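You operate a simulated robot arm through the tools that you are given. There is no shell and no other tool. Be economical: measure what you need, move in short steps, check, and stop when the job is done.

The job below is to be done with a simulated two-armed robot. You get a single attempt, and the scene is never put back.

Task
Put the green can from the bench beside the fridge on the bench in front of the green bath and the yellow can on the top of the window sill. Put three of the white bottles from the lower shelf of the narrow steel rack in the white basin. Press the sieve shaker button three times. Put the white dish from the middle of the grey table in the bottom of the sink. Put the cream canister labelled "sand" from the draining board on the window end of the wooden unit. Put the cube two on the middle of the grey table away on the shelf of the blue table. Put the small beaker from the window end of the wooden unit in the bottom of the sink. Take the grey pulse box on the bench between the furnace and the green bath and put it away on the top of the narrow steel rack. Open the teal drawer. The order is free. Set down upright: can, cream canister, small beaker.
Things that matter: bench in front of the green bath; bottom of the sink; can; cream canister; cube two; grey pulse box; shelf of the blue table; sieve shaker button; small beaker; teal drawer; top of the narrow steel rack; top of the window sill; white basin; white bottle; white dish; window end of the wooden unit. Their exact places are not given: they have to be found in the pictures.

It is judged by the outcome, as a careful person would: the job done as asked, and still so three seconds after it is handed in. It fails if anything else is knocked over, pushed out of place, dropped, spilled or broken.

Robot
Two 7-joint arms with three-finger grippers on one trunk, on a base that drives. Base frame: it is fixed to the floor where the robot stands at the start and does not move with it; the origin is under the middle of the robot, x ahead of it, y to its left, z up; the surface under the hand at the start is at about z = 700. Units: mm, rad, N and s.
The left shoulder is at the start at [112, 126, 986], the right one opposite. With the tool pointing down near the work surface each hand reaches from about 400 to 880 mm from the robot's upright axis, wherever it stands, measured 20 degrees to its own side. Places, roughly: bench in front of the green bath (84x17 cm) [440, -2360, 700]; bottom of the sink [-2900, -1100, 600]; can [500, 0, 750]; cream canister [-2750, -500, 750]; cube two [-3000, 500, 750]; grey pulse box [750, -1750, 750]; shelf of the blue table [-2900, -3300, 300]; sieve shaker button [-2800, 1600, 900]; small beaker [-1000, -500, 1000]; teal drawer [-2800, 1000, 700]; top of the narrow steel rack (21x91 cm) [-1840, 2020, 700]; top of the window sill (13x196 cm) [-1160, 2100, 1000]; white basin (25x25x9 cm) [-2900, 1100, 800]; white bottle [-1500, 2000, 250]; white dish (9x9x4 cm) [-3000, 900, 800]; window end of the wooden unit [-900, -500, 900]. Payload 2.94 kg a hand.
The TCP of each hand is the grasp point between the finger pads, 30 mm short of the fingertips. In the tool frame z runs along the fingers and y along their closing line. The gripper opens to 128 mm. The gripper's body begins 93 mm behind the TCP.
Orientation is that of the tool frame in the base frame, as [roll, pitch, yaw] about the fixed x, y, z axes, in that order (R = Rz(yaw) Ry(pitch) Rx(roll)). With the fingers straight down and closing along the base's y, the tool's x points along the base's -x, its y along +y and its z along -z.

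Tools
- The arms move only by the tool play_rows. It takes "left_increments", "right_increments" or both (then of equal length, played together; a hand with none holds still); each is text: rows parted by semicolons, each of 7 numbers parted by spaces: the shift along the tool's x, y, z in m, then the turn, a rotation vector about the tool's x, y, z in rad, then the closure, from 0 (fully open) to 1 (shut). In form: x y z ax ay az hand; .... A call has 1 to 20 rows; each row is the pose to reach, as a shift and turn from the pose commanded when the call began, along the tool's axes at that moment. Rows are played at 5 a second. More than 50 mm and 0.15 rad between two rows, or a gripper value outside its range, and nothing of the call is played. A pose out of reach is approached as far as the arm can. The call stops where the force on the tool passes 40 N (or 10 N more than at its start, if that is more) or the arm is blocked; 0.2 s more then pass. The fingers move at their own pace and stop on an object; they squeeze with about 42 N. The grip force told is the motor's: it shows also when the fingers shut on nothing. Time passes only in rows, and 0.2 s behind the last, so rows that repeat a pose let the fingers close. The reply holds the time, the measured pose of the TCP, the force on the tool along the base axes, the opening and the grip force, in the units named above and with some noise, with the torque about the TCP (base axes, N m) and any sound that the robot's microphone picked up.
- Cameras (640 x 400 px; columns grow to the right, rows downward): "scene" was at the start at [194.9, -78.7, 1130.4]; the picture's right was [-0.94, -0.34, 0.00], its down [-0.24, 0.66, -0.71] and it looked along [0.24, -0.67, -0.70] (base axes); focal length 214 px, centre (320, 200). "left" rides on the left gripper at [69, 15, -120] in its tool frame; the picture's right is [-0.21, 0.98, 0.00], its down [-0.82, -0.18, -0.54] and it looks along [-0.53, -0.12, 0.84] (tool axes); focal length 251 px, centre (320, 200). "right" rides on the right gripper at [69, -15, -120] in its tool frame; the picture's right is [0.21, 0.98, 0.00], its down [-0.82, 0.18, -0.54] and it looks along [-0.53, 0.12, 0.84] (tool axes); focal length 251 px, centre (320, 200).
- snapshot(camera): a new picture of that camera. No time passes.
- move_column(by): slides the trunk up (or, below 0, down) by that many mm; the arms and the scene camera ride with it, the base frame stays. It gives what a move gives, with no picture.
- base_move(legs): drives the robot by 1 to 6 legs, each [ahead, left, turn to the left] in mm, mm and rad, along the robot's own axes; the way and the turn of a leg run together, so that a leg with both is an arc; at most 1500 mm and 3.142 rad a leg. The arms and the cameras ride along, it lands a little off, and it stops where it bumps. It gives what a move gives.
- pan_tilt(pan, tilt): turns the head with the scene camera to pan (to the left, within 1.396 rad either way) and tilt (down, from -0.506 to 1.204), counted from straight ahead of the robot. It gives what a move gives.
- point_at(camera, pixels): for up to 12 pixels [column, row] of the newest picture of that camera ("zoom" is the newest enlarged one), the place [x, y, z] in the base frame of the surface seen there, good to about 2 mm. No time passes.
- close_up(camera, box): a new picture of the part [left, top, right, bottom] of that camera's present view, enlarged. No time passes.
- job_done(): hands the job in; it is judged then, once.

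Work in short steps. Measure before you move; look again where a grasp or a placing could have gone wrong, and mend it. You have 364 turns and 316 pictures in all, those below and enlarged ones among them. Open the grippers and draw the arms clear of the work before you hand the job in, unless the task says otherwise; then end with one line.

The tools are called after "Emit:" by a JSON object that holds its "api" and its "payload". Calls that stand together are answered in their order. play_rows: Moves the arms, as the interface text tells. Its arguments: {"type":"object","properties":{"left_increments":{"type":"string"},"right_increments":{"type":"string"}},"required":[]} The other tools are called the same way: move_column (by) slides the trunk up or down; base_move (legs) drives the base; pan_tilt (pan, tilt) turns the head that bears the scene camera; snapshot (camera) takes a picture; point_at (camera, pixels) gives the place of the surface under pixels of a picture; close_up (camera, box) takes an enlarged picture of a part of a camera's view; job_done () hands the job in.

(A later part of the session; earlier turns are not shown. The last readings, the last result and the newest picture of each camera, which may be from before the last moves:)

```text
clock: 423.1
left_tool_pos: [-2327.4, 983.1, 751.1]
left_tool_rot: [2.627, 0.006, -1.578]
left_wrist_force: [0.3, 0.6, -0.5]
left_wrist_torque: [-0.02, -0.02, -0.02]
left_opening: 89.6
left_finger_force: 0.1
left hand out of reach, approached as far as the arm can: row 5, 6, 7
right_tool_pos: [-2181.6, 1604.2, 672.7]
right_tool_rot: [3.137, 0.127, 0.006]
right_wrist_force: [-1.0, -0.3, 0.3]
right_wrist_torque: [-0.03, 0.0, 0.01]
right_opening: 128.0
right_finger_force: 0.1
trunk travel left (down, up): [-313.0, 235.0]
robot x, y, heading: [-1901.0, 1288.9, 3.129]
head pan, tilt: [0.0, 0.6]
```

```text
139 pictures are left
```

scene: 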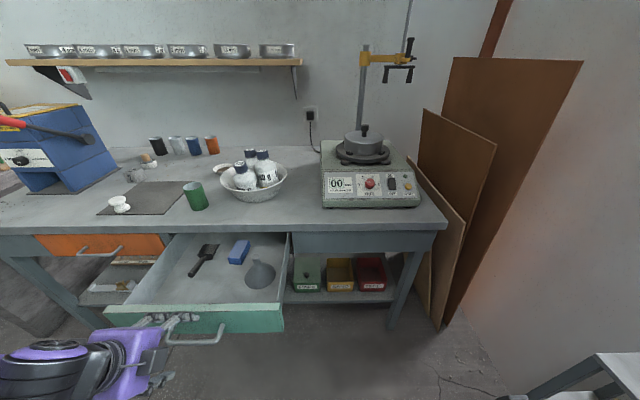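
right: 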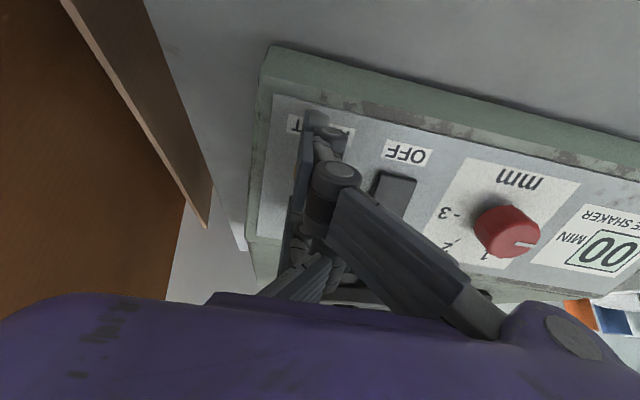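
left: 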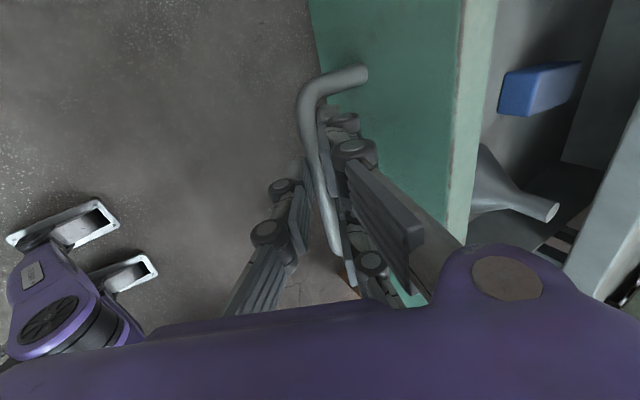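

Raise the trunk to clear the handle, then back away and look.

Emit:
{"api": "move_column", "payload": {"by": 80}}

Emit:
{"api": "base_move", "payload": {"legs": [[-120, 0, 0]]}}

Emit:
{"api": "snapshot", "payload": {"camera": "scene"}}

```text
clock: 424.3
left_tool_pos: [-2326.3, 980.8, 830.7]
left_tool_rot: [2.626, 0.01, -1.574]
left_wrist_force: [0.1, 0.5, -0.1]
left_wrist_torque: [0.0, 0.0, -0.01]
left_opening: 89.6
left_finger_force: 0.1
right_tool_pos: [-2183.3, 1603.5, 753.3]
right_tool_rot: [3.137, 0.127, 0.006]
right_wrist_force: [-0.6, 0.3, -0.6]
right_wrist_torque: [-0.03, 0.01, 0.01]
right_opening: 128.0
right_finger_force: 0.1
trunk travel left (down, up): [-393.0, 155.0]
robot x, y, heading: [-1898.5, 1292.4, 3.125]
head pan, tilt: [0.0, 0.6]
```

```text
clock: 425.5
left_tool_pos: [-2206.0, 980.2, 832.6]
left_tool_rot: [2.625, 0.01, -1.575]
left_wrist_force: [-0.2, 0.9, 0.2]
left_wrist_torque: [0.0, -0.01, 0.0]
left_opening: 89.6
left_finger_force: 0.0
right_tool_pos: [-2063.8, 1601.4, 753.1]
right_tool_rot: [3.137, 0.128, 0.006]
right_wrist_force: [0.3, 0.1, -0.4]
right_wrist_torque: [0.02, 0.04, 0.0]
right_opening: 128.3
right_finger_force: 0.1
trunk travel left (down, up): [-393.0, 155.0]
robot x, y, heading: [-1784.0, 1285.4, 3.126]
head pan, tilt: [0.0, 0.6]
```

```text
138 pictures are left
```

scene: 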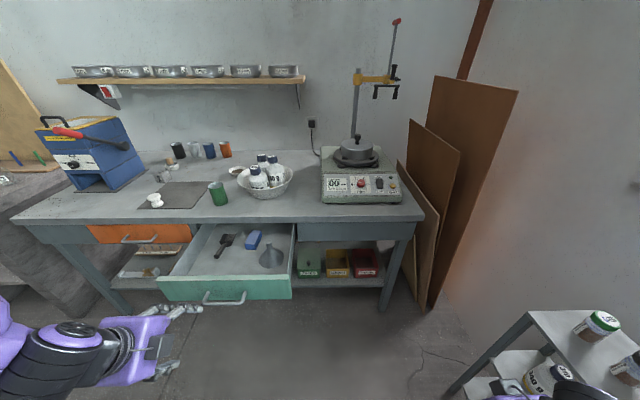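

Drawer is open. Raise the trunk and restore natural downward orientation of both hands.

Emit:
{"api": "move_column", "payload": {"by": 150}}

Emit:
{"api": "play_rows", "payload": {"left_increments": "0 0 0 0.13 0 0 0;0 0 0 0.26 0 0 0;0 0 0 0.39 0 0 0;0 0 0 0.517 0 0 0", "right_increments": "0 0 0 0 0.03 0 0;0 0 0 0 0.06 0 0;0 0 0 0 0.1 0 0;0 0 0 0 0.127 0 0"}}

Emit:
{"api": "play_rows", "payload": {"left_increments": "0 0 0 0 0 -0.143 0;0 0 0 0 0 -0.286 0;0 0 0 0 0 -0.429 0;0 0 0 0 0 -0.573 0;0 0 0 0 0 -0.716 0;0 0 0 0 0 -0.859 0;0 0 0 0 0 -1.002 0;0 0 0 0 0 -1.145 0;0 0 0 0 0 -1.289 0;0 0 0 0 0 -1.432 0;0 0 0 0 0 -1.575 0;0 0 0 0 0 -1.575 0"}}

Emit:
{"api": "snapshot", "payload": {"camera": "scene"}}

```text
clock: 427.3
left_tool_pos: [-2206.6, 977.9, 982.1]
left_tool_rot: [2.629, 0.009, -1.574]
left_wrist_force: [0.5, 0.2, -0.4]
left_wrist_torque: [0.03, -0.01, 0.03]
left_opening: 89.6
left_finger_force: 0.0
right_tool_pos: [-2063.1, 1602.4, 901.7]
right_tool_rot: [3.137, 0.124, 0.008]
right_wrist_force: [0.0, -0.2, 0.9]
right_wrist_torque: [0.0, -0.01, 0.02]
right_opening: 128.0
right_finger_force: 0.0
trunk travel left (down, up): [-543.0, 5.0]
robot x, y, heading: [-1784.3, 1286.3, 3.124]
head pan, tilt: [0.0, 0.6]
```

```text
clock: 428.3
left_tool_pos: [-2205.8, 979.5, 982.7]
left_tool_rot: [2.818, 0.009, -1.572]
left_wrist_force: [-0.2, -0.3, 0.3]
left_wrist_torque: [0.01, -0.01, -0.01]
left_opening: 128.0
left_finger_force: 0.1
left hand out of reach, approached as far as the arm can: row 2, 3, 4
right_tool_pos: [-2062.9, 1602.4, 903.5]
right_tool_rot: [3.137, -0.001, 0.008]
right_wrist_force: [0.7, -0.5, 1.0]
right_wrist_torque: [0.01, 0.01, 0.02]
right_opening: 128.0
right_finger_force: 0.1
trunk travel left (down, up): [-543.0, 5.0]
robot x, y, heading: [-1784.7, 1289.9, 3.125]
head pan, tilt: [0.0, 0.6]
```

```text
clock: 430.9
left_tool_pos: [-2206.5, 980.2, 982.3]
left_tool_rot: [-3.129, 0.326, 0.01]
left_wrist_force: [0.1, 0.4, -0.4]
left_wrist_torque: [-0.01, 0.0, 0.01]
left_opening: 128.1
left_finger_force: 0.1
right_tool_pos: [-2063.1, 1601.6, 902.7]
right_tool_rot: [3.135, -0.002, 0.008]
right_wrist_force: [0.2, 0.5, 0.4]
right_wrist_torque: [0.05, -0.03, -0.02]
right_opening: 127.8
right_finger_force: 0.1
trunk travel left (down, up): [-543.0, 5.0]
robot x, y, heading: [-1780.9, 1289.3, 3.127]
head pan, tilt: [0.0, 0.6]
```

```text
137 pictures are left
```

scene: 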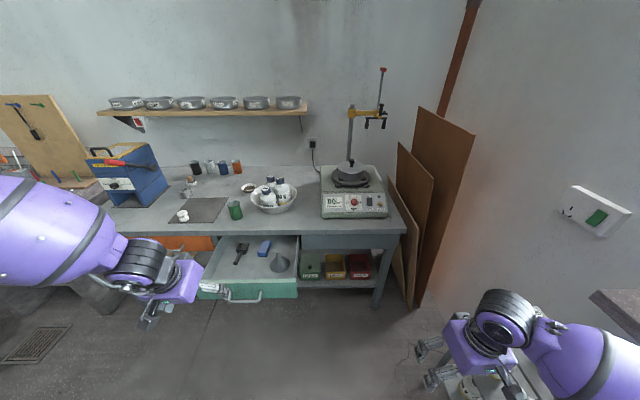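

Look left to check the white mortar table before driving that way.

Emit:
{"api": "pan_tilt", "payload": {"pan": 1.3, "tilt": 0.7}}

Emit:
{"api": "snapshot", "payload": {"camera": "scene"}}

```text
clock: 432.3
left_tool_pos: [-2207.3, 978.7, 981.1]
left_tool_rot: [-3.128, 0.325, 0.006]
left_wrist_force: [0.6, -0.3, 0.1]
left_wrist_torque: [-0.01, 0.0, 0.02]
left_opening: 128.1
left_finger_force: 0.1
right_tool_pos: [-2063.4, 1601.9, 903.7]
right_tool_rot: [3.136, 0.002, 0.008]
right_wrist_force: [-0.8, -0.1, -0.6]
right_wrist_torque: [0.06, -0.02, 0.0]
right_opening: 128.0
right_finger_force: 0.0
trunk travel left (down, up): [-543.0, 5.0]
robot x, y, heading: [-1784.7, 1290.1, 3.122]
head pan, tilt: [1.3, 0.7]
```

```text
136 pictures are left
```

scene: 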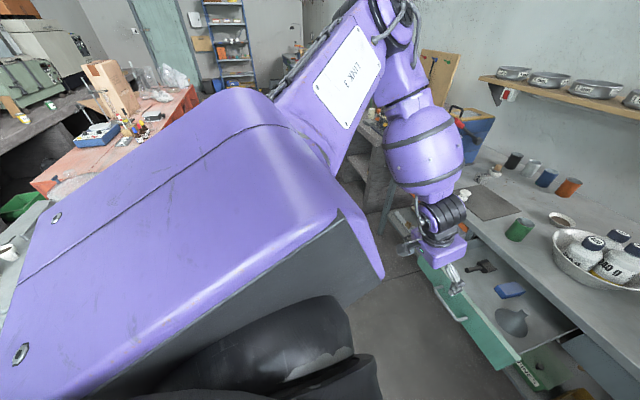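

Emit:
{"api": "point_at", "payload": {"camera": "scene", "pixels": [[15, 270], [40, 205], [30, 225], [10, 250], [75, 180], [130, 150], [60, 130], [120, 80], [380, 250], [240, 60], [130, 100], [10, 90]]}}

```text
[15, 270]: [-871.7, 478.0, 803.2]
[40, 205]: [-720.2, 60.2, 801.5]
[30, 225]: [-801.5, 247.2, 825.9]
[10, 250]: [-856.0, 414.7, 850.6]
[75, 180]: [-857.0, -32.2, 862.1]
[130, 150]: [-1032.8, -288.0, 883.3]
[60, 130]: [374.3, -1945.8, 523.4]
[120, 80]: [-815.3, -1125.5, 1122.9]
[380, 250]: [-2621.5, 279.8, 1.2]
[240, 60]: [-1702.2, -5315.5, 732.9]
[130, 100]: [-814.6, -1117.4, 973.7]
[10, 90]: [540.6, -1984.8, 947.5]
```

Strafe path: ahead to x≈-2020, left to y≈590, ahead to the table; first bring the left hand inward.

Emit:
{"api": "play_rows", "payload": {"left_increments": "0 -0.04 0 0 0.08 0 0;0 -0.08 0 0 0.16 0 0;0 -0.12 0 0 0.24 0 0;0 -0.16 0 0 0.326 0 0;0 -0.16 0 0 0.326 0 0"}}

Emit:
{"api": "base_move", "payload": {"legs": [[235, 0, 0], [0, 690, 0]]}}

Emit:
{"api": "pan_tilt", "payload": {"pan": 0.0, "tilt": 0.6}}

Emit:
{"api": "snapshot", "payload": {"camera": "scene"}}

```text
clock: 433.5
left_tool_pos: [-2177.7, 1095.1, 1027.7]
left_tool_rot: [-3.127, -0.001, 0.003]
left_wrist_force: [-0.1, 0.5, -0.9]
left_wrist_torque: [0.0, -0.02, -0.01]
left_opening: 128.0
left_finger_force: 0.1
left hand out of reach, approached as far as the arm can: row 2, 3, 4, 5
right_tool_pos: [-2063.6, 1601.3, 903.7]
right_tool_rot: [3.136, -0.001, 0.007]
right_wrist_force: [-0.1, -0.3, 0.2]
right_wrist_torque: [0.0, 0.02, 0.01]
right_opening: 127.9
right_finger_force: 0.1
trunk travel left (down, up): [-543.0, 5.0]
robot x, y, heading: [-1782.5, 1292.1, 3.124]
head pan, tilt: [1.3, 0.7]
```

```text
clock: 441.5
left_tool_pos: [-2431.2, 403.4, 1026.8]
left_tool_rot: [-3.127, 0.0, -0.009]
left_wrist_force: [-0.5, 0.0, 0.0]
left_wrist_torque: [0.02, 0.04, -0.02]
left_opening: 128.1
left_finger_force: 0.0
right_tool_pos: [-2312.1, 908.5, 902.9]
right_tool_rot: [3.138, -0.001, -0.002]
right_wrist_force: [0.0, 0.2, 0.6]
right_wrist_torque: [0.02, 0.0, -0.01]
right_opening: 128.0
right_finger_force: 0.1
trunk travel left (down, up): [-543.0, 5.0]
robot x, y, heading: [-2037.6, 591.0, 3.113]
head pan, tilt: [1.3, 0.7]
```

```text
clock: 443.0
left_tool_pos: [-2431.3, 403.4, 1026.5]
left_tool_rot: [-3.127, -0.001, -0.008]
left_wrist_force: [-1.0, 0.1, 0.2]
left_wrist_torque: [-0.01, 0.01, 0.03]
left_opening: 128.2
left_finger_force: 0.0
right_tool_pos: [-2312.2, 907.6, 902.7]
right_tool_rot: [3.136, 0.001, -0.002]
right_wrist_force: [0.1, -0.2, 0.3]
right_wrist_torque: [0.0, -0.03, 0.0]
right_opening: 127.8
right_finger_force: 0.1
trunk travel left (down, up): [-543.0, 5.0]
robot x, y, heading: [-2035.9, 593.7, 3.12]
head pan, tilt: [0.0, 0.6]
```

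```text
135 pictures are left
```

scene: 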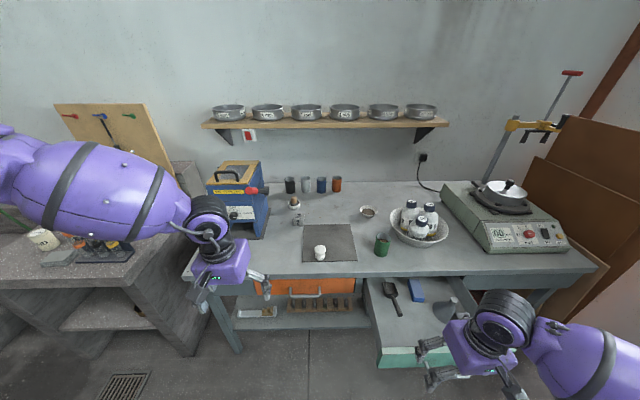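

Raise the right hand 70 mm, then drive ahead 285 mm to the table.

Emit:
{"api": "play_rows", "payload": {"right_increments": "0 0 -0.035 0 0 0 0;0 0 -0.07 0 0 0 0;0 0 -0.07 0 0 0 0"}}

Emit:
{"api": "base_move", "payload": {"legs": [[285, 0, 0.02]]}}

Emit:
{"api": "snapshot", "payload": {"camera": "scene"}}

Emit:
{"api": "snapshot", "payload": {"camera": "right"}}

```text
clock: 443.8
left_tool_pos: [-2431.3, 403.9, 1026.6]
left_tool_rot: [-3.128, -0.001, -0.008]
left_wrist_force: [0.4, -0.2, 1.1]
left_wrist_torque: [-0.02, -0.01, -0.02]
left_opening: 128.2
left_finger_force: 0.1
right_tool_pos: [-2311.2, 908.5, 973.8]
right_tool_rot: [3.136, -0.001, -0.002]
right_wrist_force: [0.0, 0.4, 0.0]
right_wrist_torque: [0.02, -0.01, -0.01]
right_opening: 127.8
right_finger_force: 0.0
trunk travel left (down, up): [-543.0, 5.0]
robot x, y, heading: [-2034.4, 588.0, 3.117]
head pan, tilt: [0.0, 0.6]
```

```text
clock: 445.8
left_tool_pos: [-2718.0, 403.4, 1026.3]
left_tool_rot: [-3.129, 0.0, 0.004]
left_wrist_force: [-0.2, -0.1, -0.3]
left_wrist_torque: [0.0, 0.01, -0.04]
left_opening: 128.1
left_finger_force: 0.0
right_tool_pos: [-2604.0, 910.0, 973.3]
right_tool_rot: [3.136, 0.001, 0.01]
right_wrist_force: [-0.1, 0.4, -1.2]
right_wrist_torque: [0.0, -0.03, 0.03]
right_opening: 128.1
right_finger_force: 0.1
trunk travel left (down, up): [-543.0, 5.0]
robot x, y, heading: [-2320.5, 596.4, 3.129]
head pan, tilt: [0.0, 0.6]
```

```text
134 pictures are left
```

scene: 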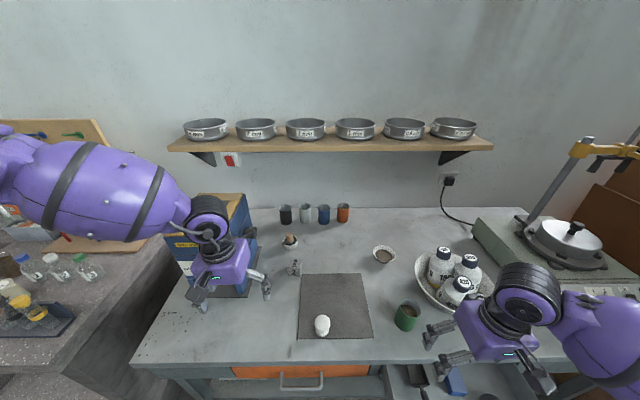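

```text
133 pictures are left
```

right: 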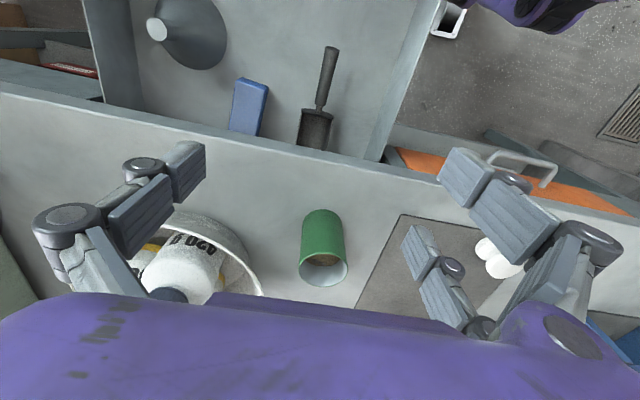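

Emit:
{"api": "close_up", "payload": {"camera": "scene", "box": [270, 220, 430, 320]}}

```text
4.00 times, centred on (350, 270) of scene
```

zoom: 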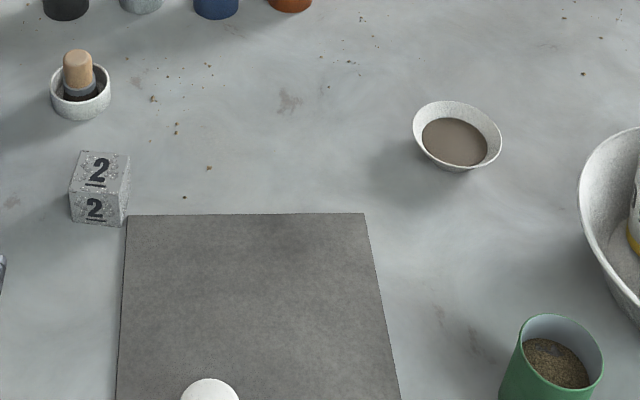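

Emit:
{"api": "point_at", "payload": {"camera": "zoom", "pixels": [[414, 130], [500, 135], [455, 102], [450, 168], [455, 140], [72, 165], [128, 168], [100, 165], [98, 205], [82, 152], [122, 222], [70, 218]]}}

```text
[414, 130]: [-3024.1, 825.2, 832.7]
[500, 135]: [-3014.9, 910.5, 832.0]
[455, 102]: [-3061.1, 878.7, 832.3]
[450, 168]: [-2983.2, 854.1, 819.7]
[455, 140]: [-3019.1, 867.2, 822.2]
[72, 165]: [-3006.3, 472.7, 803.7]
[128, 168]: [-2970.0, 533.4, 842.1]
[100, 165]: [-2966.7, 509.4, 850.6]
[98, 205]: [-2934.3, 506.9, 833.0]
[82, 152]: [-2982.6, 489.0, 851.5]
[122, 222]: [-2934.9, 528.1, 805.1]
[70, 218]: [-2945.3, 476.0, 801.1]
```

Dish: centre (-3020,868), Ø87, rim z 832; cube: centre ≈(-2960,504), 50 mm. Move the right hand above the dish.

Emit:
{"api": "play_rows", "payload": {"right_increments": "-0.042 0.004 0 0 0 0 0;-0.084 0.008 0 0 0 0 0;-0.126 0.012 0 0 0 0 0;-0.168 0.017 0 0 0 0 0;-0.21 0.021 0 0 0 0 0;-0.252 0.025 0 0 0 0 0;-0.294 0.029 0 0 0 0 0;-0.336 0.034 0 0 0 0 0;-0.378 0.038 0 0 0 0 0;-0.416 0.042 0 0 0 0 0;-0.416 0.042 0.04 0 0 0 0;-0.416 0.042 0.06 0 0 0 0"}}

Emit:
{"api": "snapshot", "payload": {"camera": "right"}}

```text
clock: 448.4
left_tool_pos: [-2718.4, 404.0, 1027.1]
left_tool_rot: [-3.126, 0.0, 0.003]
left_wrist_force: [0.1, 0.3, -1.0]
left_wrist_torque: [0.01, -0.03, 0.02]
left_opening: 128.1
left_finger_force: 0.0
right_tool_pos: [-3021.6, 863.8, 913.3]
right_tool_rot: [3.137, 0.0, 0.01]
right_wrist_force: [0.5, 0.6, 0.2]
right_wrist_torque: [0.01, 0.0, -0.04]
right_opening: 127.6
right_finger_force: 0.0
trunk travel left (down, up): [-543.0, 5.0]
robot x, y, heading: [-2323.2, 595.4, 3.129]
head pan, tilt: [0.0, 0.6]
```

```text
131 pictures are left
```

right: 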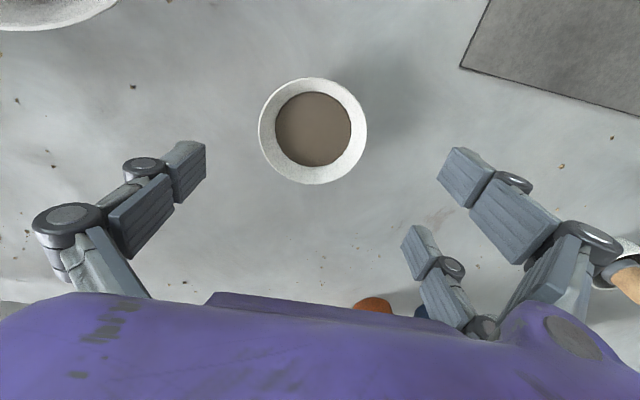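

Emit:
{"api": "point_at", "payload": {"camera": "right", "pixels": [[260, 131], [366, 131], [313, 79], [313, 183]]}}

```text
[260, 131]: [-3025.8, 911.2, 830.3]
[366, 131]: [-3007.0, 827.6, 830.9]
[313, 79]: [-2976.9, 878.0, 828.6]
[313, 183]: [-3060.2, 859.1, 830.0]
```

Centre (-3018.5,869.4). Lower to z≈837 and close on the rim.

Emit:
{"api": "play_rows", "payload": {"right_increments": "0.003 -0.0055 0.03 0 0 0 0;0.003 -0.0055 0.06 0 0 0 0;0.003 -0.0055 0.0755 0 0 0 0;0.003 -0.0055 0.0755 0 0 0 0.15;0.003 -0.0055 0.0755 0 0 0 0.28;0.003 -0.0055 0.0755 0 0 0 0.5;0.003 -0.0055 0.0755 0 0 0 1;0.003 -0.0055 0.0755 0 0 0 1"}}

Emit:
{"api": "snapshot", "payload": {"camera": "right"}}

```text
clock: 450.2
left_tool_pos: [-2717.5, 403.7, 1026.8]
left_tool_rot: [-3.128, 0.002, 0.003]
left_wrist_force: [-0.1, -0.3, -0.7]
left_wrist_torque: [-0.01, 0.01, -0.03]
left_opening: 128.0
left_finger_force: 0.1
right_tool_pos: [-2996.5, 868.3, 843.8]
right_tool_rot: [3.137, 0.001, 0.012]
right_wrist_force: [-0.5, -1.1, 0.2]
right_wrist_torque: [-0.02, 0.02, 0.03]
right_opening: 83.5
right_finger_force: 41.7
right hand out of reach, approached as far as the arm can: row 1, 2, 3, 4, 5, 6, 7, 8
trunk travel left (down, up): [-543.0, 5.0]
robot x, y, heading: [-2324.6, 595.3, 3.127]
head pan, tilt: [0.0, 0.6]
```

```text
130 pictures are left
```

right: 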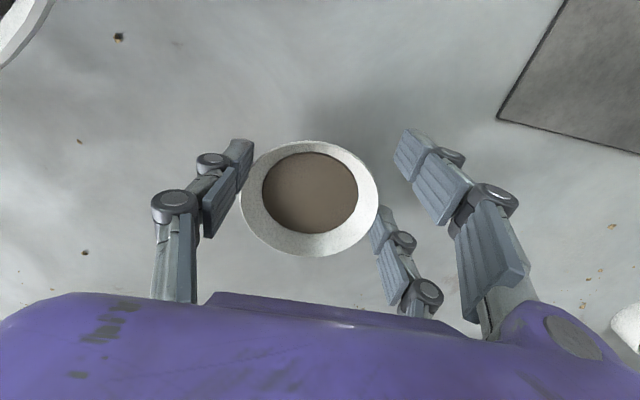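

Reach fell 22 mm short, so the grip is off-centre. Open, tilt the hand 0.2 forward to gain reach, re-centre and close.

Emit:
{"api": "play_rows", "payload": {"right_increments": "0 0 0 0 0 0 0.2;0 0 0 0 0 0 0;0 0 0 0 0 0 0;0 0 -0.01 0 -0.1 0 0;0 0 -0.01 0 -0.2 0 0;-0.011 -0.001 -0.01 0 -0.22 0 0;-0.022 -0.001 -0.005 0 -0.22 0 0;-0.022 -0.001 0.005 0 -0.22 0 0;-0.022 -0.001 0.005 0 -0.22 0 0"}}

Emit:
{"api": "snapshot", "payload": {"camera": "right"}}

```text
clock: 452.2
left_tool_pos: [-2718.8, 404.1, 1027.2]
left_tool_rot: [-3.128, 0.002, 0.003]
left_wrist_force: [-0.4, -1.1, -0.1]
left_wrist_torque: [0.03, 0.01, -0.03]
left_opening: 127.9
left_finger_force: 0.0
right_tool_pos: [-3019.4, 866.9, 839.9]
right_tool_rot: [3.137, 0.22, 0.01]
right_wrist_force: [0.9, -0.6, -0.6]
right_wrist_torque: [0.01, -0.01, -0.03]
right_opening: 128.1
right_finger_force: 0.0
trunk travel left (down, up): [-543.0, 5.0]
robot x, y, heading: [-2323.2, 597.2, 3.129]
head pan, tilt: [0.0, 0.6]
```

```text
129 pictures are left
```

right: 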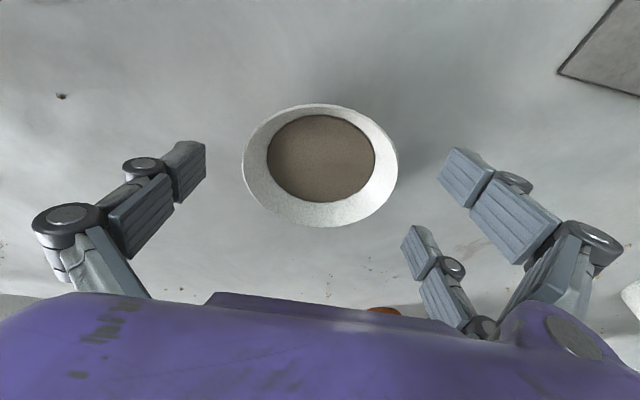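

Emit:
{"api": "point_at", "payload": {"camera": "right", "pixels": [[243, 162], [397, 162], [320, 106], [320, 226]]}}

```text
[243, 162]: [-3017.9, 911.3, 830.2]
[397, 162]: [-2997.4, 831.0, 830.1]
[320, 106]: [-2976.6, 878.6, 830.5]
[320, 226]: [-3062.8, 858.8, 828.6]
```

Emit:
{"api": "play_rows", "payload": {"right_increments": "0 -0.002 0.004 0 0 0 0.15;0 -0.002 0.004 0 0 0 0.28;0 -0.002 0.004 0 0 0 0.5;0 -0.002 0.004 0 0 0 1;0 -0.002 0.004 0 0 0 1;-0.002 -0.002 -0.006 0 0 0 1;-0.004 -0.002 -0.016 0 0 0 1;-0.004 -0.002 -0.016 0 0 0 1"}}

Emit:
{"api": "snapshot", "payload": {"camera": "right"}}

Emit:
{"api": "close_up", "payload": {"camera": "scene", "box": [310, 200, 470, 300]}}

```text
clock: 454.0
left_tool_pos: [-2718.1, 403.8, 1026.9]
left_tool_rot: [-3.128, 0.0, 0.003]
left_wrist_force: [0.7, 0.6, 0.0]
left_wrist_torque: [-0.01, 0.0, 0.01]
left_opening: 128.0
left_finger_force: 0.1
right_tool_pos: [-3020.0, 871.4, 857.4]
right_tool_rot: [3.137, 0.219, 0.009]
right_wrist_force: [-0.5, 0.8, -1.1]
right_wrist_torque: [-0.01, 0.0, 0.0]
right_opening: 81.2
right_finger_force: 41.8
trunk travel left (down, up): [-543.0, 5.0]
robot x, y, heading: [-2323.0, 596.8, 3.131]
head pan, tilt: [0.0, 0.6]
```

```text
128 pictures are left
```

right: 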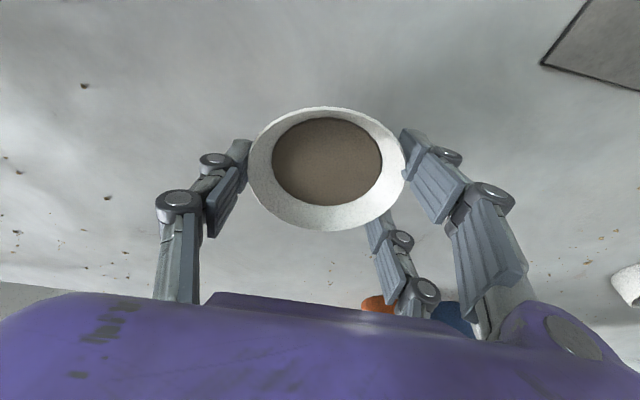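

```text
4.00 times, centred on (390, 250) of scene
```

zoom: 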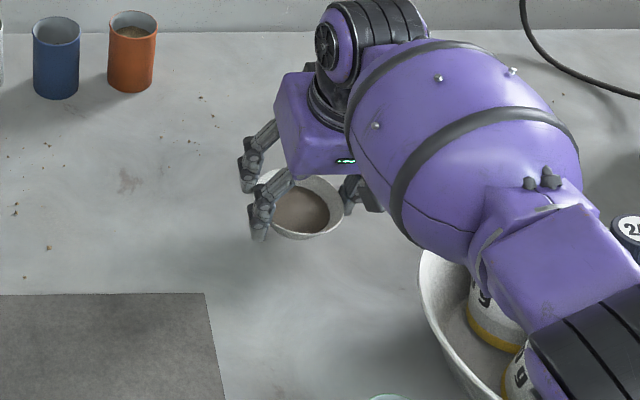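

Dish held level. Lift and retract it, and send the left hand to above the cube.

Emit:
{"api": "play_rows", "payload": {"right_increments": "-0.008 0 -0.0358 0 0 0 1;-0.016 0 -0.0716 0 0 0 1;-0.0239 0 -0.1074 0 0 0 1;0.0127 0 -0.1155 0 0 0 1;0.0493 0 -0.1237 0 0 0 1;0.0859 0 -0.1318 0 0 0 1;0.1225 0 -0.14 0 0 0 1;0.1591 0 -0.1481 0 0 0 1;0.1957 0 -0.1563 0 0 0 1;0.2323 0 -0.1644 0 0 0 1;0.2689 0 -0.1725 0 0 0 1"}}

Emit:
{"api": "play_rows", "payload": {"left_increments": "-0.03 -0.012 0 0 0 0 0;-0.06 -0.025 0 0 0 0 0;-0.09 -0.037 0 0 0 0 0;-0.12 -0.05 0 0 0 0 0;-0.15 -0.062 0 0 0 0 0;-0.18 -0.075 0 0 0 0 0;-0.21 -0.087 0 0 0 0 0;-0.242 -0.1 0 0 0 0 0;-0.242 -0.1 0.04 0 0 0 0;-0.242 -0.1 0.08 0 0 0 0;-0.242 -0.1 0.1 0 0 0 0"}}

Emit:
{"api": "snapshot", "payload": {"camera": "left"}}

Emit:
{"api": "snapshot", "payload": {"camera": "right"}}

```text
clock: 456.4
left_tool_pos: [-2716.9, 403.4, 1027.7]
left_tool_rot: [-3.129, 0.002, 0.003]
left_wrist_force: [-0.2, 0.5, 0.7]
left_wrist_torque: [0.02, 0.06, -0.02]
left_opening: 128.3
left_finger_force: 0.1
right_tool_pos: [-2720.5, 874.4, 965.3]
right_tool_rot: [3.137, 0.22, 0.008]
right_wrist_force: [0.4, -0.3, -1.2]
right_wrist_torque: [-0.01, 0.01, 0.02]
right_opening: 80.9
right_finger_force: 42.2
trunk travel left (down, up): [-543.0, 5.0]
robot x, y, heading: [-2324.8, 597.7, 3.122]
head pan, tilt: [0.0, 0.6]
```

```text
clock: 456.7
left_tool_pos: [-2717.5, 403.3, 1030.7]
left_tool_rot: [-3.131, -0.025, 0.009]
left_wrist_force: [6.6, 0.7, 0.1]
left_wrist_torque: [-0.13, 0.52, 0.16]
left_opening: 127.9
left_finger_force: 0.1
left hand out of reach, approached as far as the arm can: row 1
right_tool_pos: [-2719.5, 872.7, 965.9]
right_tool_rot: [3.136, 0.221, 0.009]
right_wrist_force: [-0.4, -0.7, -0.9]
right_wrist_torque: [0.03, -0.04, 0.01]
right_opening: 80.9
right_finger_force: 41.9
trunk travel left (down, up): [-543.0, 5.0]
robot x, y, heading: [-2325.8, 593.9, 3.128]
head pan, tilt: [0.0, 0.6]
stopped in row 1 (left hand): the force on the tool passed its limit at 53 N (the readings are from after the stop); the commanded pose is now the measured one
```

```text
126 pictures are left
```

left: 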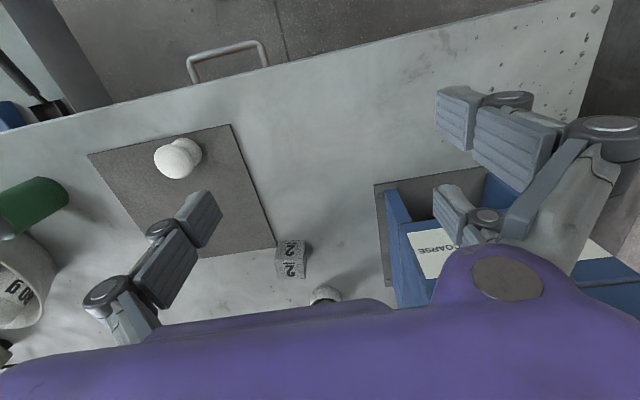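

```text
125 pictures are left
```

right: 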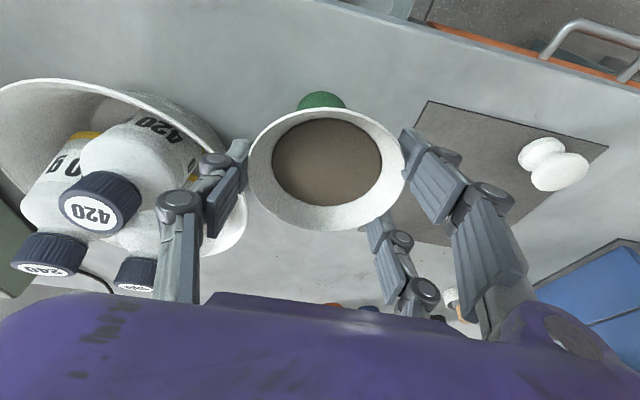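

The left hand touched the crusher's lever. Move it back 20 mm, inward 100 mm, then forward.

Emit:
{"api": "play_rows", "payload": {"left_increments": "0.02 0 0 0 0.025 0 0;0.02 -0.04 0 0 0.025 0 0;0.02 -0.08 0 0 0.025 0 0;0.02 -0.105 0 0 0.025 0 0;0.02 -0.105 0 0 0.025 0 0"}}

Emit:
{"api": "snapshot", "payload": {"camera": "scene"}}

```text
clock: 457.9
left_tool_pos: [-2681.3, 447.6, 1066.9]
left_tool_rot: [-3.126, -0.049, 0.006]
left_wrist_force: [0.2, -0.2, -0.3]
left_wrist_torque: [0.0, -0.01, -0.01]
left_opening: 128.2
left_finger_force: 0.1
left hand out of reach, approached as far as the arm can: row 2, 3, 4, 5
right_tool_pos: [-2719.7, 871.4, 964.7]
right_tool_rot: [3.137, 0.218, 0.008]
right_wrist_force: [0.0, 1.0, -0.2]
right_wrist_torque: [0.01, -0.04, -0.02]
right_opening: 81.0
right_finger_force: 42.3
trunk travel left (down, up): [-543.0, 5.0]
robot x, y, heading: [-2326.9, 599.2, 3.131]
head pan, tilt: [0.0, 0.6]
```

```text
124 pictures are left
```

scene: 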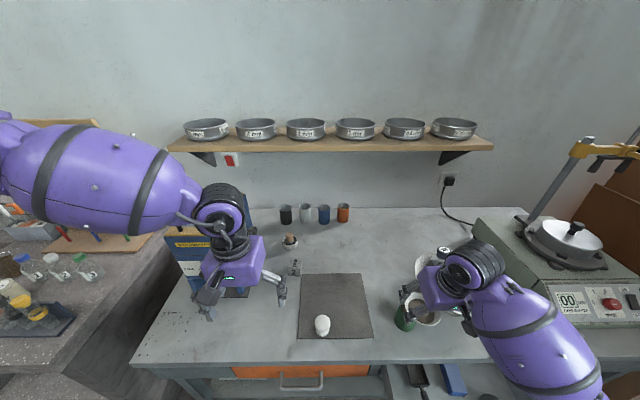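

Narrow the left gripper and go forward while easing inward (force stop active).

Emit:
{"api": "play_rows", "payload": {"left_increments": "-0.03 -0.008 0 0 0.049 0 0.38;-0.06 -0.016 0 0 0.049 0 0.38;-0.09 -0.024 0 0 0.049 0 0.38;-0.12 -0.032 0 0 0.049 0 0.38;-0.15 -0.04 0 0 0.049 0 0.38;-0.18 -0.045 0 0 0.049 0 0.38;-0.21 -0.05 0 0 0.049 0 0.38;-0.24 -0.055 0 0 0.049 0 0.38;-0.278 -0.056 0 0 0.049 0 0.38;-0.278 -0.056 0 0 0.049 0 0.38"}}

Emit:
{"api": "snapshot", "payload": {"camera": "left"}}

Emit:
{"api": "snapshot", "payload": {"camera": "scene"}}

```text
clock: 459.8
left_tool_pos: [-2775.9, 397.3, 1116.4]
left_tool_rot: [-3.128, -0.127, 0.009]
left_wrist_force: [18.9, 4.5, 7.2]
left_wrist_torque: [-0.34, -0.1, 0.81]
left_opening: 83.2
left_finger_force: 0.1
left hand out of reach, approached as far as the arm can: row 1, 2, 3, 4, 5, 6, 7, 8, 9
right_tool_pos: [-2719.1, 873.4, 964.3]
right_tool_rot: [3.135, 0.224, 0.008]
right_wrist_force: [-1.4, -0.2, -0.9]
right_wrist_torque: [0.02, -0.06, -0.01]
right_opening: 80.8
right_finger_force: 41.3
trunk travel left (down, up): [-543.0, 5.0]
robot x, y, heading: [-2322.5, 597.8, 3.127]
head pan, tilt: [0.0, 0.6]
stopped in row 9 (left hand): the force on the tool passed its limit at 51 N (the readings are from after the stop); the commanded pose is now the measured one
```

```text
123 pictures are left
```

left: 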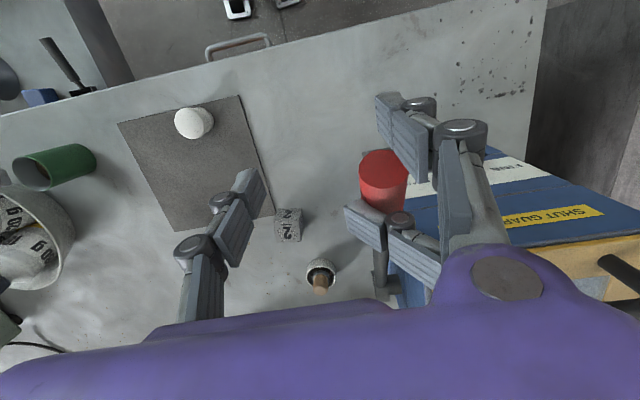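

```text
122 pictures are left
```

scene: 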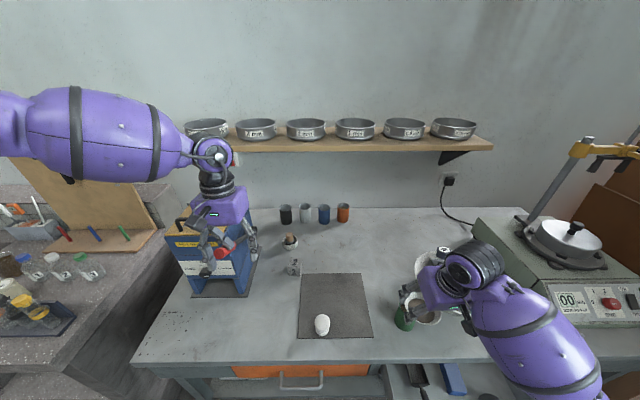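

The left hand is at the crusher lever; retract it. I'll deliver the dish first and take the cube with the right hand later.

Emit:
{"api": "play_rows", "payload": {"left_increments": "0.04 0 0 0 0 0 0.38;0.08 0 0 0 0.05 0 0.38;0.12 0 0 0 0.1 0 0.38;0.16 0 0 0 0.127 0 0.38;0.18 0 0 0 0.127 0 0"}}

Emit:
{"api": "snapshot", "payload": {"camera": "scene"}}

```text
clock: 461.0
left_tool_pos: [-2599.2, 395.9, 1139.4]
left_tool_rot: [-3.129, -0.247, 0.006]
left_wrist_force: [0.0, -0.7, 0.3]
left_wrist_torque: [0.01, 0.0, -0.03]
left_opening: 126.9
left_finger_force: 0.0
right_tool_pos: [-2719.8, 873.0, 965.1]
right_tool_rot: [3.135, 0.221, 0.008]
right_wrist_force: [-0.3, -0.2, -1.3]
right_wrist_torque: [0.0, 0.03, -0.04]
right_opening: 81.0
right_finger_force: 42.6
trunk travel left (down, up): [-543.0, 5.0]
robot x, y, heading: [-2325.2, 599.3, 3.129]
head pan, tilt: [0.0, 0.6]
```

```text
121 pictures are left
```

scene: 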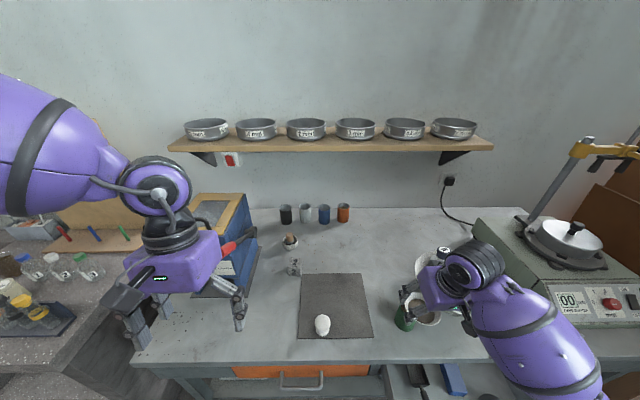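

Back off 330 mm, fix the left pitch, and drive left along the bench toward the sink.

Emit:
{"api": "base_move", "payload": {"legs": [[-360, 0, 0], [0, 800, 0]]}}

Emit:
{"api": "play_rows", "payload": {"left_increments": "0 0 0 0 -0.08 0 0;0 0 0 0 -0.16 0 0;0 0 0 0 -0.247 0 0"}}

Emit:
{"api": "pan_tilt", "payload": {"pan": 0.5, "tilt": 0.6}}

Emit:
{"api": "snapshot", "payload": {"camera": "scene"}}

```text
clock: 470.3
left_tool_pos: [-2249.3, -401.6, 1138.8]
left_tool_rot: [-3.128, -0.248, 0.015]
left_wrist_force: [0.6, -0.1, 0.6]
left_wrist_torque: [0.0, -0.01, 0.0]
left_opening: 128.0
left_finger_force: 0.0
right_tool_pos: [-2372.4, 72.9, 964.7]
right_tool_rot: [3.136, 0.221, 0.017]
right_wrist_force: [-0.1, 0.2, -0.3]
right_wrist_torque: [-0.02, 0.02, -0.04]
right_opening: 80.8
right_finger_force: 42.2
trunk travel left (down, up): [-543.0, 5.0]
robot x, y, heading: [-1975.0, -206.2, 3.139]
head pan, tilt: [0.0, 0.6]
```

```text
clock: 471.1
left_tool_pos: [-2248.3, -401.4, 1138.2]
left_tool_rot: [-3.128, -0.001, 0.019]
left_wrist_force: [-0.6, 0.6, -0.6]
left_wrist_torque: [-0.01, 0.04, -0.01]
left_opening: 128.1
left_finger_force: 0.0
right_tool_pos: [-2371.9, 71.4, 965.4]
right_tool_rot: [3.138, 0.223, 0.017]
right_wrist_force: [0.4, -0.1, -1.1]
right_wrist_torque: [0.04, 0.01, 0.03]
right_opening: 80.8
right_finger_force: 42.3
trunk travel left (down, up): [-543.0, 5.0]
robot x, y, heading: [-1973.2, -201.2, 3.141]
head pan, tilt: [0.0, 0.6]
```

```text
clock: 472.0
left_tool_pos: [-2248.5, -400.8, 1137.6]
left_tool_rot: [-3.127, -0.001, 0.018]
left_wrist_force: [0.8, 0.5, -0.1]
left_wrist_torque: [0.0, 0.01, 0.02]
left_opening: 127.9
left_finger_force: 0.1
right_tool_pos: [-2371.5, 72.4, 964.4]
right_tool_rot: [3.136, 0.218, 0.017]
right_wrist_force: [-0.4, 0.2, -1.5]
right_wrist_torque: [0.02, -0.02, -0.01]
right_opening: 80.9
right_finger_force: 42.2
trunk travel left (down, up): [-543.0, 5.0]
robot x, y, heading: [-1971.4, -197.1, 3.14]
head pan, tilt: [0.499, 0.6]
```

```text
120 pictures are left
```

scene: 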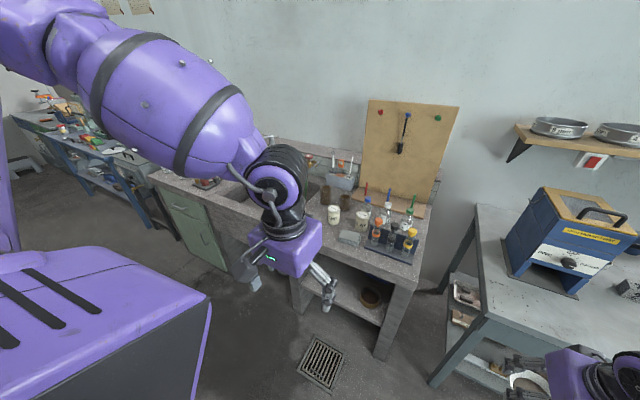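

Emit:
{"api": "point_at", "payload": {"camera": "scene", "pixels": [[415, 270], [350, 245], [240, 235], [200, 205], [170, 180], [335, 215], [361, 218], [285, 165], [150, 175], [60, 130]]}}

Emit:
{"api": "base_move", "payload": {"legs": [[0, 650, 0]]}}

Emit:
{"api": "pan_tilt", "payload": {"pan": 0.1, "tilt": 0.65}}

Emit:
{"api": "snapshot", "payload": {"camera": "scene"}}

```text
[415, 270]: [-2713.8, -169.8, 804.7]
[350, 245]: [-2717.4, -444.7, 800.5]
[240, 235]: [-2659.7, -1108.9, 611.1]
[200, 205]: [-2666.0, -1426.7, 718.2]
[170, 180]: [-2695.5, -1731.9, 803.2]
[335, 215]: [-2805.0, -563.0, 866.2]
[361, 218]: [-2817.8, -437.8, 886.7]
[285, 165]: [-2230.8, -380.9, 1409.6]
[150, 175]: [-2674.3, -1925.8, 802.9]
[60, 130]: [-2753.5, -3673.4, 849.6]
```

```text
clock: 478.1
left_tool_pos: [-2250.2, -1043.8, 1137.8]
left_tool_rot: [-3.128, -0.002, 0.02]
left_wrist_force: [-0.3, -0.4, -0.3]
left_wrist_torque: [0.02, -0.02, 0.0]
left_opening: 127.9
left_finger_force: 0.1
right_tool_pos: [-2374.0, -570.0, 964.0]
right_tool_rot: [3.136, 0.219, 0.022]
right_wrist_force: [0.0, -1.0, 0.2]
right_wrist_torque: [0.0, -0.02, 0.0]
right_opening: 80.9
right_finger_force: 41.8
trunk travel left (down, up): [-543.0, 5.0]
robot x, y, heading: [-1973.9, -844.1, 3.142]
head pan, tilt: [0.499, 0.6]
```

```text
clock: 479.0
left_tool_pos: [-2249.9, -1042.2, 1138.2]
left_tool_rot: [-3.127, -0.002, 0.019]
left_wrist_force: [0.4, -0.1, 0.3]
left_wrist_torque: [-0.01, 0.02, 0.0]
left_opening: 127.9
left_finger_force: 0.1
right_tool_pos: [-2375.6, -569.8, 964.1]
right_tool_rot: [3.134, 0.22, 0.02]
right_wrist_force: [0.3, 0.0, -0.8]
right_wrist_torque: [0.0, 0.01, 0.01]
right_opening: 80.7
right_finger_force: 41.9
trunk travel left (down, up): [-543.0, 5.0]
robot x, y, heading: [-1973.5, -842.1, 3.143]
head pan, tilt: [0.099, 0.649]
```

```text
119 pictures are left
```

scene: 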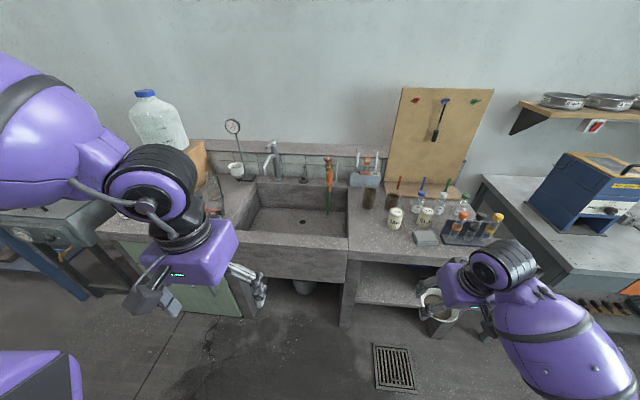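

Emit:
{"api": "point_at", "payload": {"camera": "scene", "pixels": [[300, 222], [270, 225], [330, 225], [300, 240], [265, 190], [345, 200], [255, 240], [345, 245], [396, 215], [426, 213], [332, 175], [274, 160]]}}

Emit:
{"api": "close_up", "payload": {"camera": "scene", "box": [230, 140, 480, 290]}}

```text
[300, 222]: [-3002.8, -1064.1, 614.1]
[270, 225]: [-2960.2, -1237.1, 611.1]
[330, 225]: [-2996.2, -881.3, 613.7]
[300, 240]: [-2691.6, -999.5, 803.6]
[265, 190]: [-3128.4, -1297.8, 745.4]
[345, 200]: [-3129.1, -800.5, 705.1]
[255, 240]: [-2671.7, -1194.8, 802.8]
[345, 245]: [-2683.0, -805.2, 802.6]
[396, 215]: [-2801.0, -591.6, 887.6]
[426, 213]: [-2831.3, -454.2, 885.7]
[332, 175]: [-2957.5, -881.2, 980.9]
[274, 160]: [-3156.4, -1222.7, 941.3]
```

```text
2.56 times, centred on (355, 215) of scene
```

zoom: 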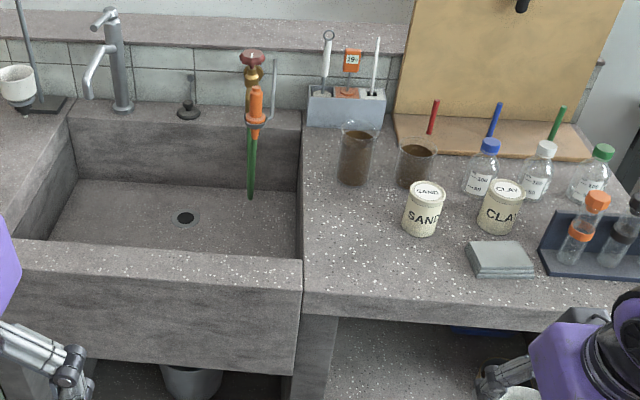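

Sink bottom z≈612, interior x -2720…-3128, y -1300…-800. Drive left 400 mm, then ahead 345 mm.

Emit:
{"api": "base_move", "payload": {"legs": [[0, 400, 0], [345, 0, 0]]}}

Emit:
{"api": "pan_tilt", "payload": {"pan": -0.3, "tilt": 0.8}}

Emit:
{"api": "snapshot", "payload": {"camera": "scene"}}

```text
clock: 484.9
left_tool_pos: [-2602.0, -1429.1, 1138.4]
left_tool_rot: [-3.128, 0.0, 0.007]
left_wrist_force: [-0.6, 0.0, 0.0]
left_wrist_torque: [0.02, 0.05, -0.01]
left_opening: 128.0
left_finger_force: 0.0
right_tool_pos: [-2721.1, -955.4, 965.5]
right_tool_rot: [3.136, 0.219, 0.008]
right_wrist_force: [0.4, -0.1, -1.1]
right_wrist_torque: [0.0, 0.03, 0.03]
right_opening: 80.6
right_finger_force: 42.2
trunk travel left (down, up): [-543.0, 5.0]
robot x, y, heading: [-2325.9, -1236.3, 3.129]
head pan, tilt: [0.099, 0.649]
```

```text
clock: 485.7
left_tool_pos: [-2601.7, -1429.4, 1138.7]
left_tool_rot: [-3.128, -0.002, 0.006]
left_wrist_force: [-0.5, 0.7, 0.4]
left_wrist_torque: [-0.01, 0.05, 0.03]
left_opening: 127.8
left_finger_force: 0.1
right_tool_pos: [-2720.6, -954.7, 964.9]
right_tool_rot: [3.137, 0.22, 0.007]
right_wrist_force: [0.6, 0.6, -1.6]
right_wrist_torque: [0.0, -0.01, -0.01]
right_opening: 80.7
right_finger_force: 41.7
trunk travel left (down, up): [-543.0, 5.0]
robot x, y, heading: [-2325.0, -1231.8, 3.125]
head pan, tilt: [-0.3, 0.799]
```

```text
117 pictures are left
```

scene: 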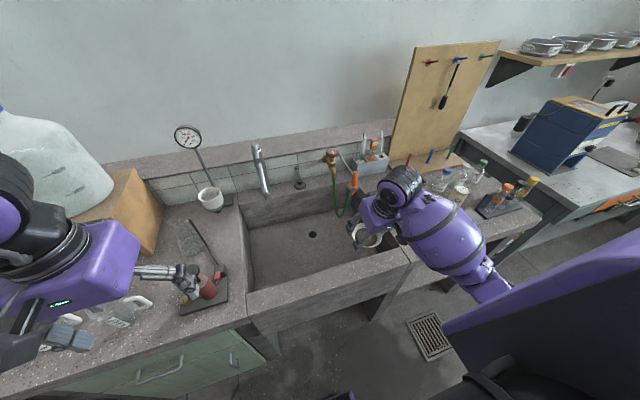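

Move over the sink and lower the dish to the bottom.

Emit:
{"api": "play_rows", "payload": {"right_increments": "-0.034 0.011 0.0075 0 0 0 1;-0.068 0.023 0.015 0 0 0 1;-0.102 0.034 0.0226 0 0 0 1;-0.1357 0.045 0.0302 0 0 0 1;-0.1261 0.045 0.0741 0 0 0 1;-0.1163 0.045 0.118 0 0 0 1;-0.1066 0.045 0.162 0 0 0 1;-0.0968 0.045 0.2059 0 0 0 1;-0.087 0.045 0.2498 0 0 0 1;-0.0784 0.045 0.2889 0 0 0 1;-0.0708 0.045 0.323 0 0 0 1"}}

Emit:
{"api": "snapshot", "payload": {"camera": "right"}}

Emit:
{"api": "snapshot", "payload": {"camera": "scene"}}

```text
clock: 488.1
left_tool_pos: [-2602.1, -1429.8, 1137.4]
left_tool_rot: [-3.126, -0.003, 0.008]
left_wrist_force: [-0.4, 0.1, 0.2]
left_wrist_torque: [0.0, -0.03, 0.03]
left_opening: 128.3
left_finger_force: 0.1
right_tool_pos: [-2861.2, -1003.0, 665.1]
right_tool_rot: [3.135, 0.218, 0.008]
right_wrist_force: [-0.4, -0.5, -0.9]
right_wrist_torque: [0.01, 0.0, -0.03]
right_opening: 80.6
right_finger_force: 42.6
trunk travel left (down, up): [-543.0, 5.0]
robot x, y, heading: [-2322.4, -1231.1, 3.127]
head pan, tilt: [-0.3, 0.799]
```

```text
116 pictures are left
```

right: 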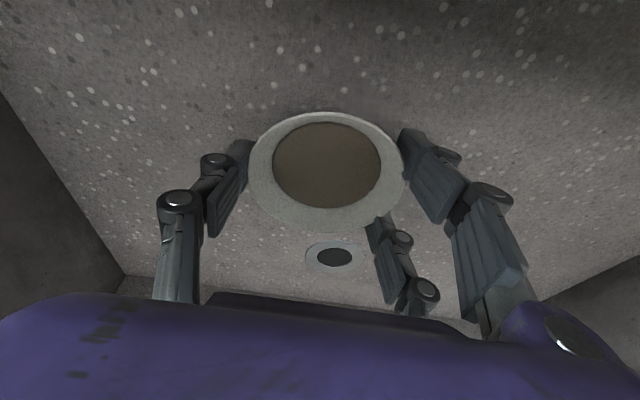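

```text
115 pictures are left
```

scene: 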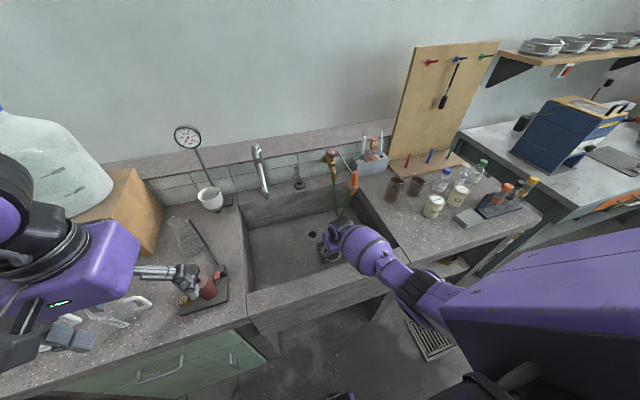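

Lower the last ~17 mm gently.

Emit:
{"api": "play_rows", "payload": {"right_increments": "0.0017 0 0.008 0 0 0 1;0.003 0 0.0135 0 0 0 1;0.0037 0 0.0166 0 0 0 1;0.0041 0 0.0186 0 0 0 1"}}

```text
clock: 489.1
left_tool_pos: [-2602.4, -1430.0, 1139.7]
left_tool_rot: [-3.127, 0.0, 0.006]
left_wrist_force: [-0.6, 0.1, 0.2]
left_wrist_torque: [-0.04, -0.01, 0.01]
left_opening: 128.1
left_finger_force: 0.1
right_tool_pos: [-2858.9, -1003.5, 646.1]
right_tool_rot: [3.135, 0.22, 0.007]
right_wrist_force: [0.7, 0.2, 1.4]
right_wrist_torque: [0.02, 0.02, -0.03]
right_opening: 80.6
right_finger_force: 42.0
trunk travel left (down, up): [-543.0, 5.0]
robot x, y, heading: [-2328.4, -1229.8, 3.126]
head pan, tilt: [-0.3, 0.799]
```

Weight taken. Release and rise out of the sink.

Emit:
{"api": "play_rows", "payload": {"right_increments": "0 0 0 0 0 0 0.3;0 0 0 0 0 0 0.1;0 0 0 0 0 0 0;-0.0087 0 -0.039 0 0 0 0;-0.0184 0 -0.083 0 0 0 0;-0.0282 0 -0.127 0 0 0 0;-0.038 0 -0.171 0 0 0 0;-0.0477 0 -0.2147 0 0 0 0;-0.0575 0 -0.2586 0 0 0 0;-0.0672 0 -0.3025 0 0 0 0"}}

Emit:
{"api": "snapshot", "payload": {"camera": "right"}}

```text
clock: 491.3
left_tool_pos: [-2603.2, -1429.3, 1139.3]
left_tool_rot: [-3.127, 0.0, 0.008]
left_wrist_force: [0.3, 0.2, -0.1]
left_wrist_torque: [-0.01, 0.01, 0.02]
left_opening: 128.1
left_finger_force: 0.1
right_tool_pos: [-2859.1, -1000.9, 957.6]
right_tool_rot: [3.137, 0.219, 0.006]
right_wrist_force: [0.7, 0.3, 0.3]
right_wrist_torque: [0.04, 0.0, 0.02]
right_opening: 128.2
right_finger_force: 0.0
trunk travel left (down, up): [-543.0, 5.0]
robot x, y, heading: [-2329.2, -1231.2, 3.126]
head pan, tilt: [-0.3, 0.799]
```

```text
114 pictures are left
```

right: 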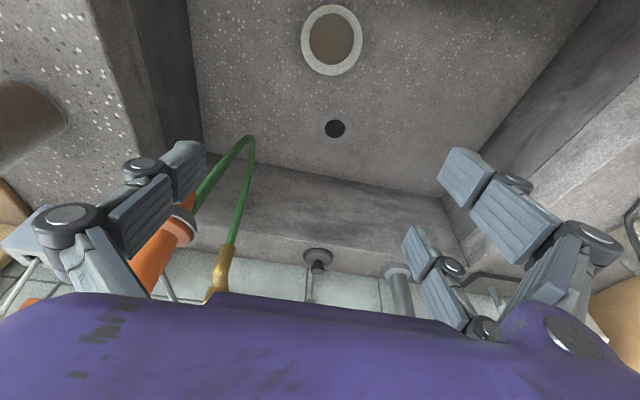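

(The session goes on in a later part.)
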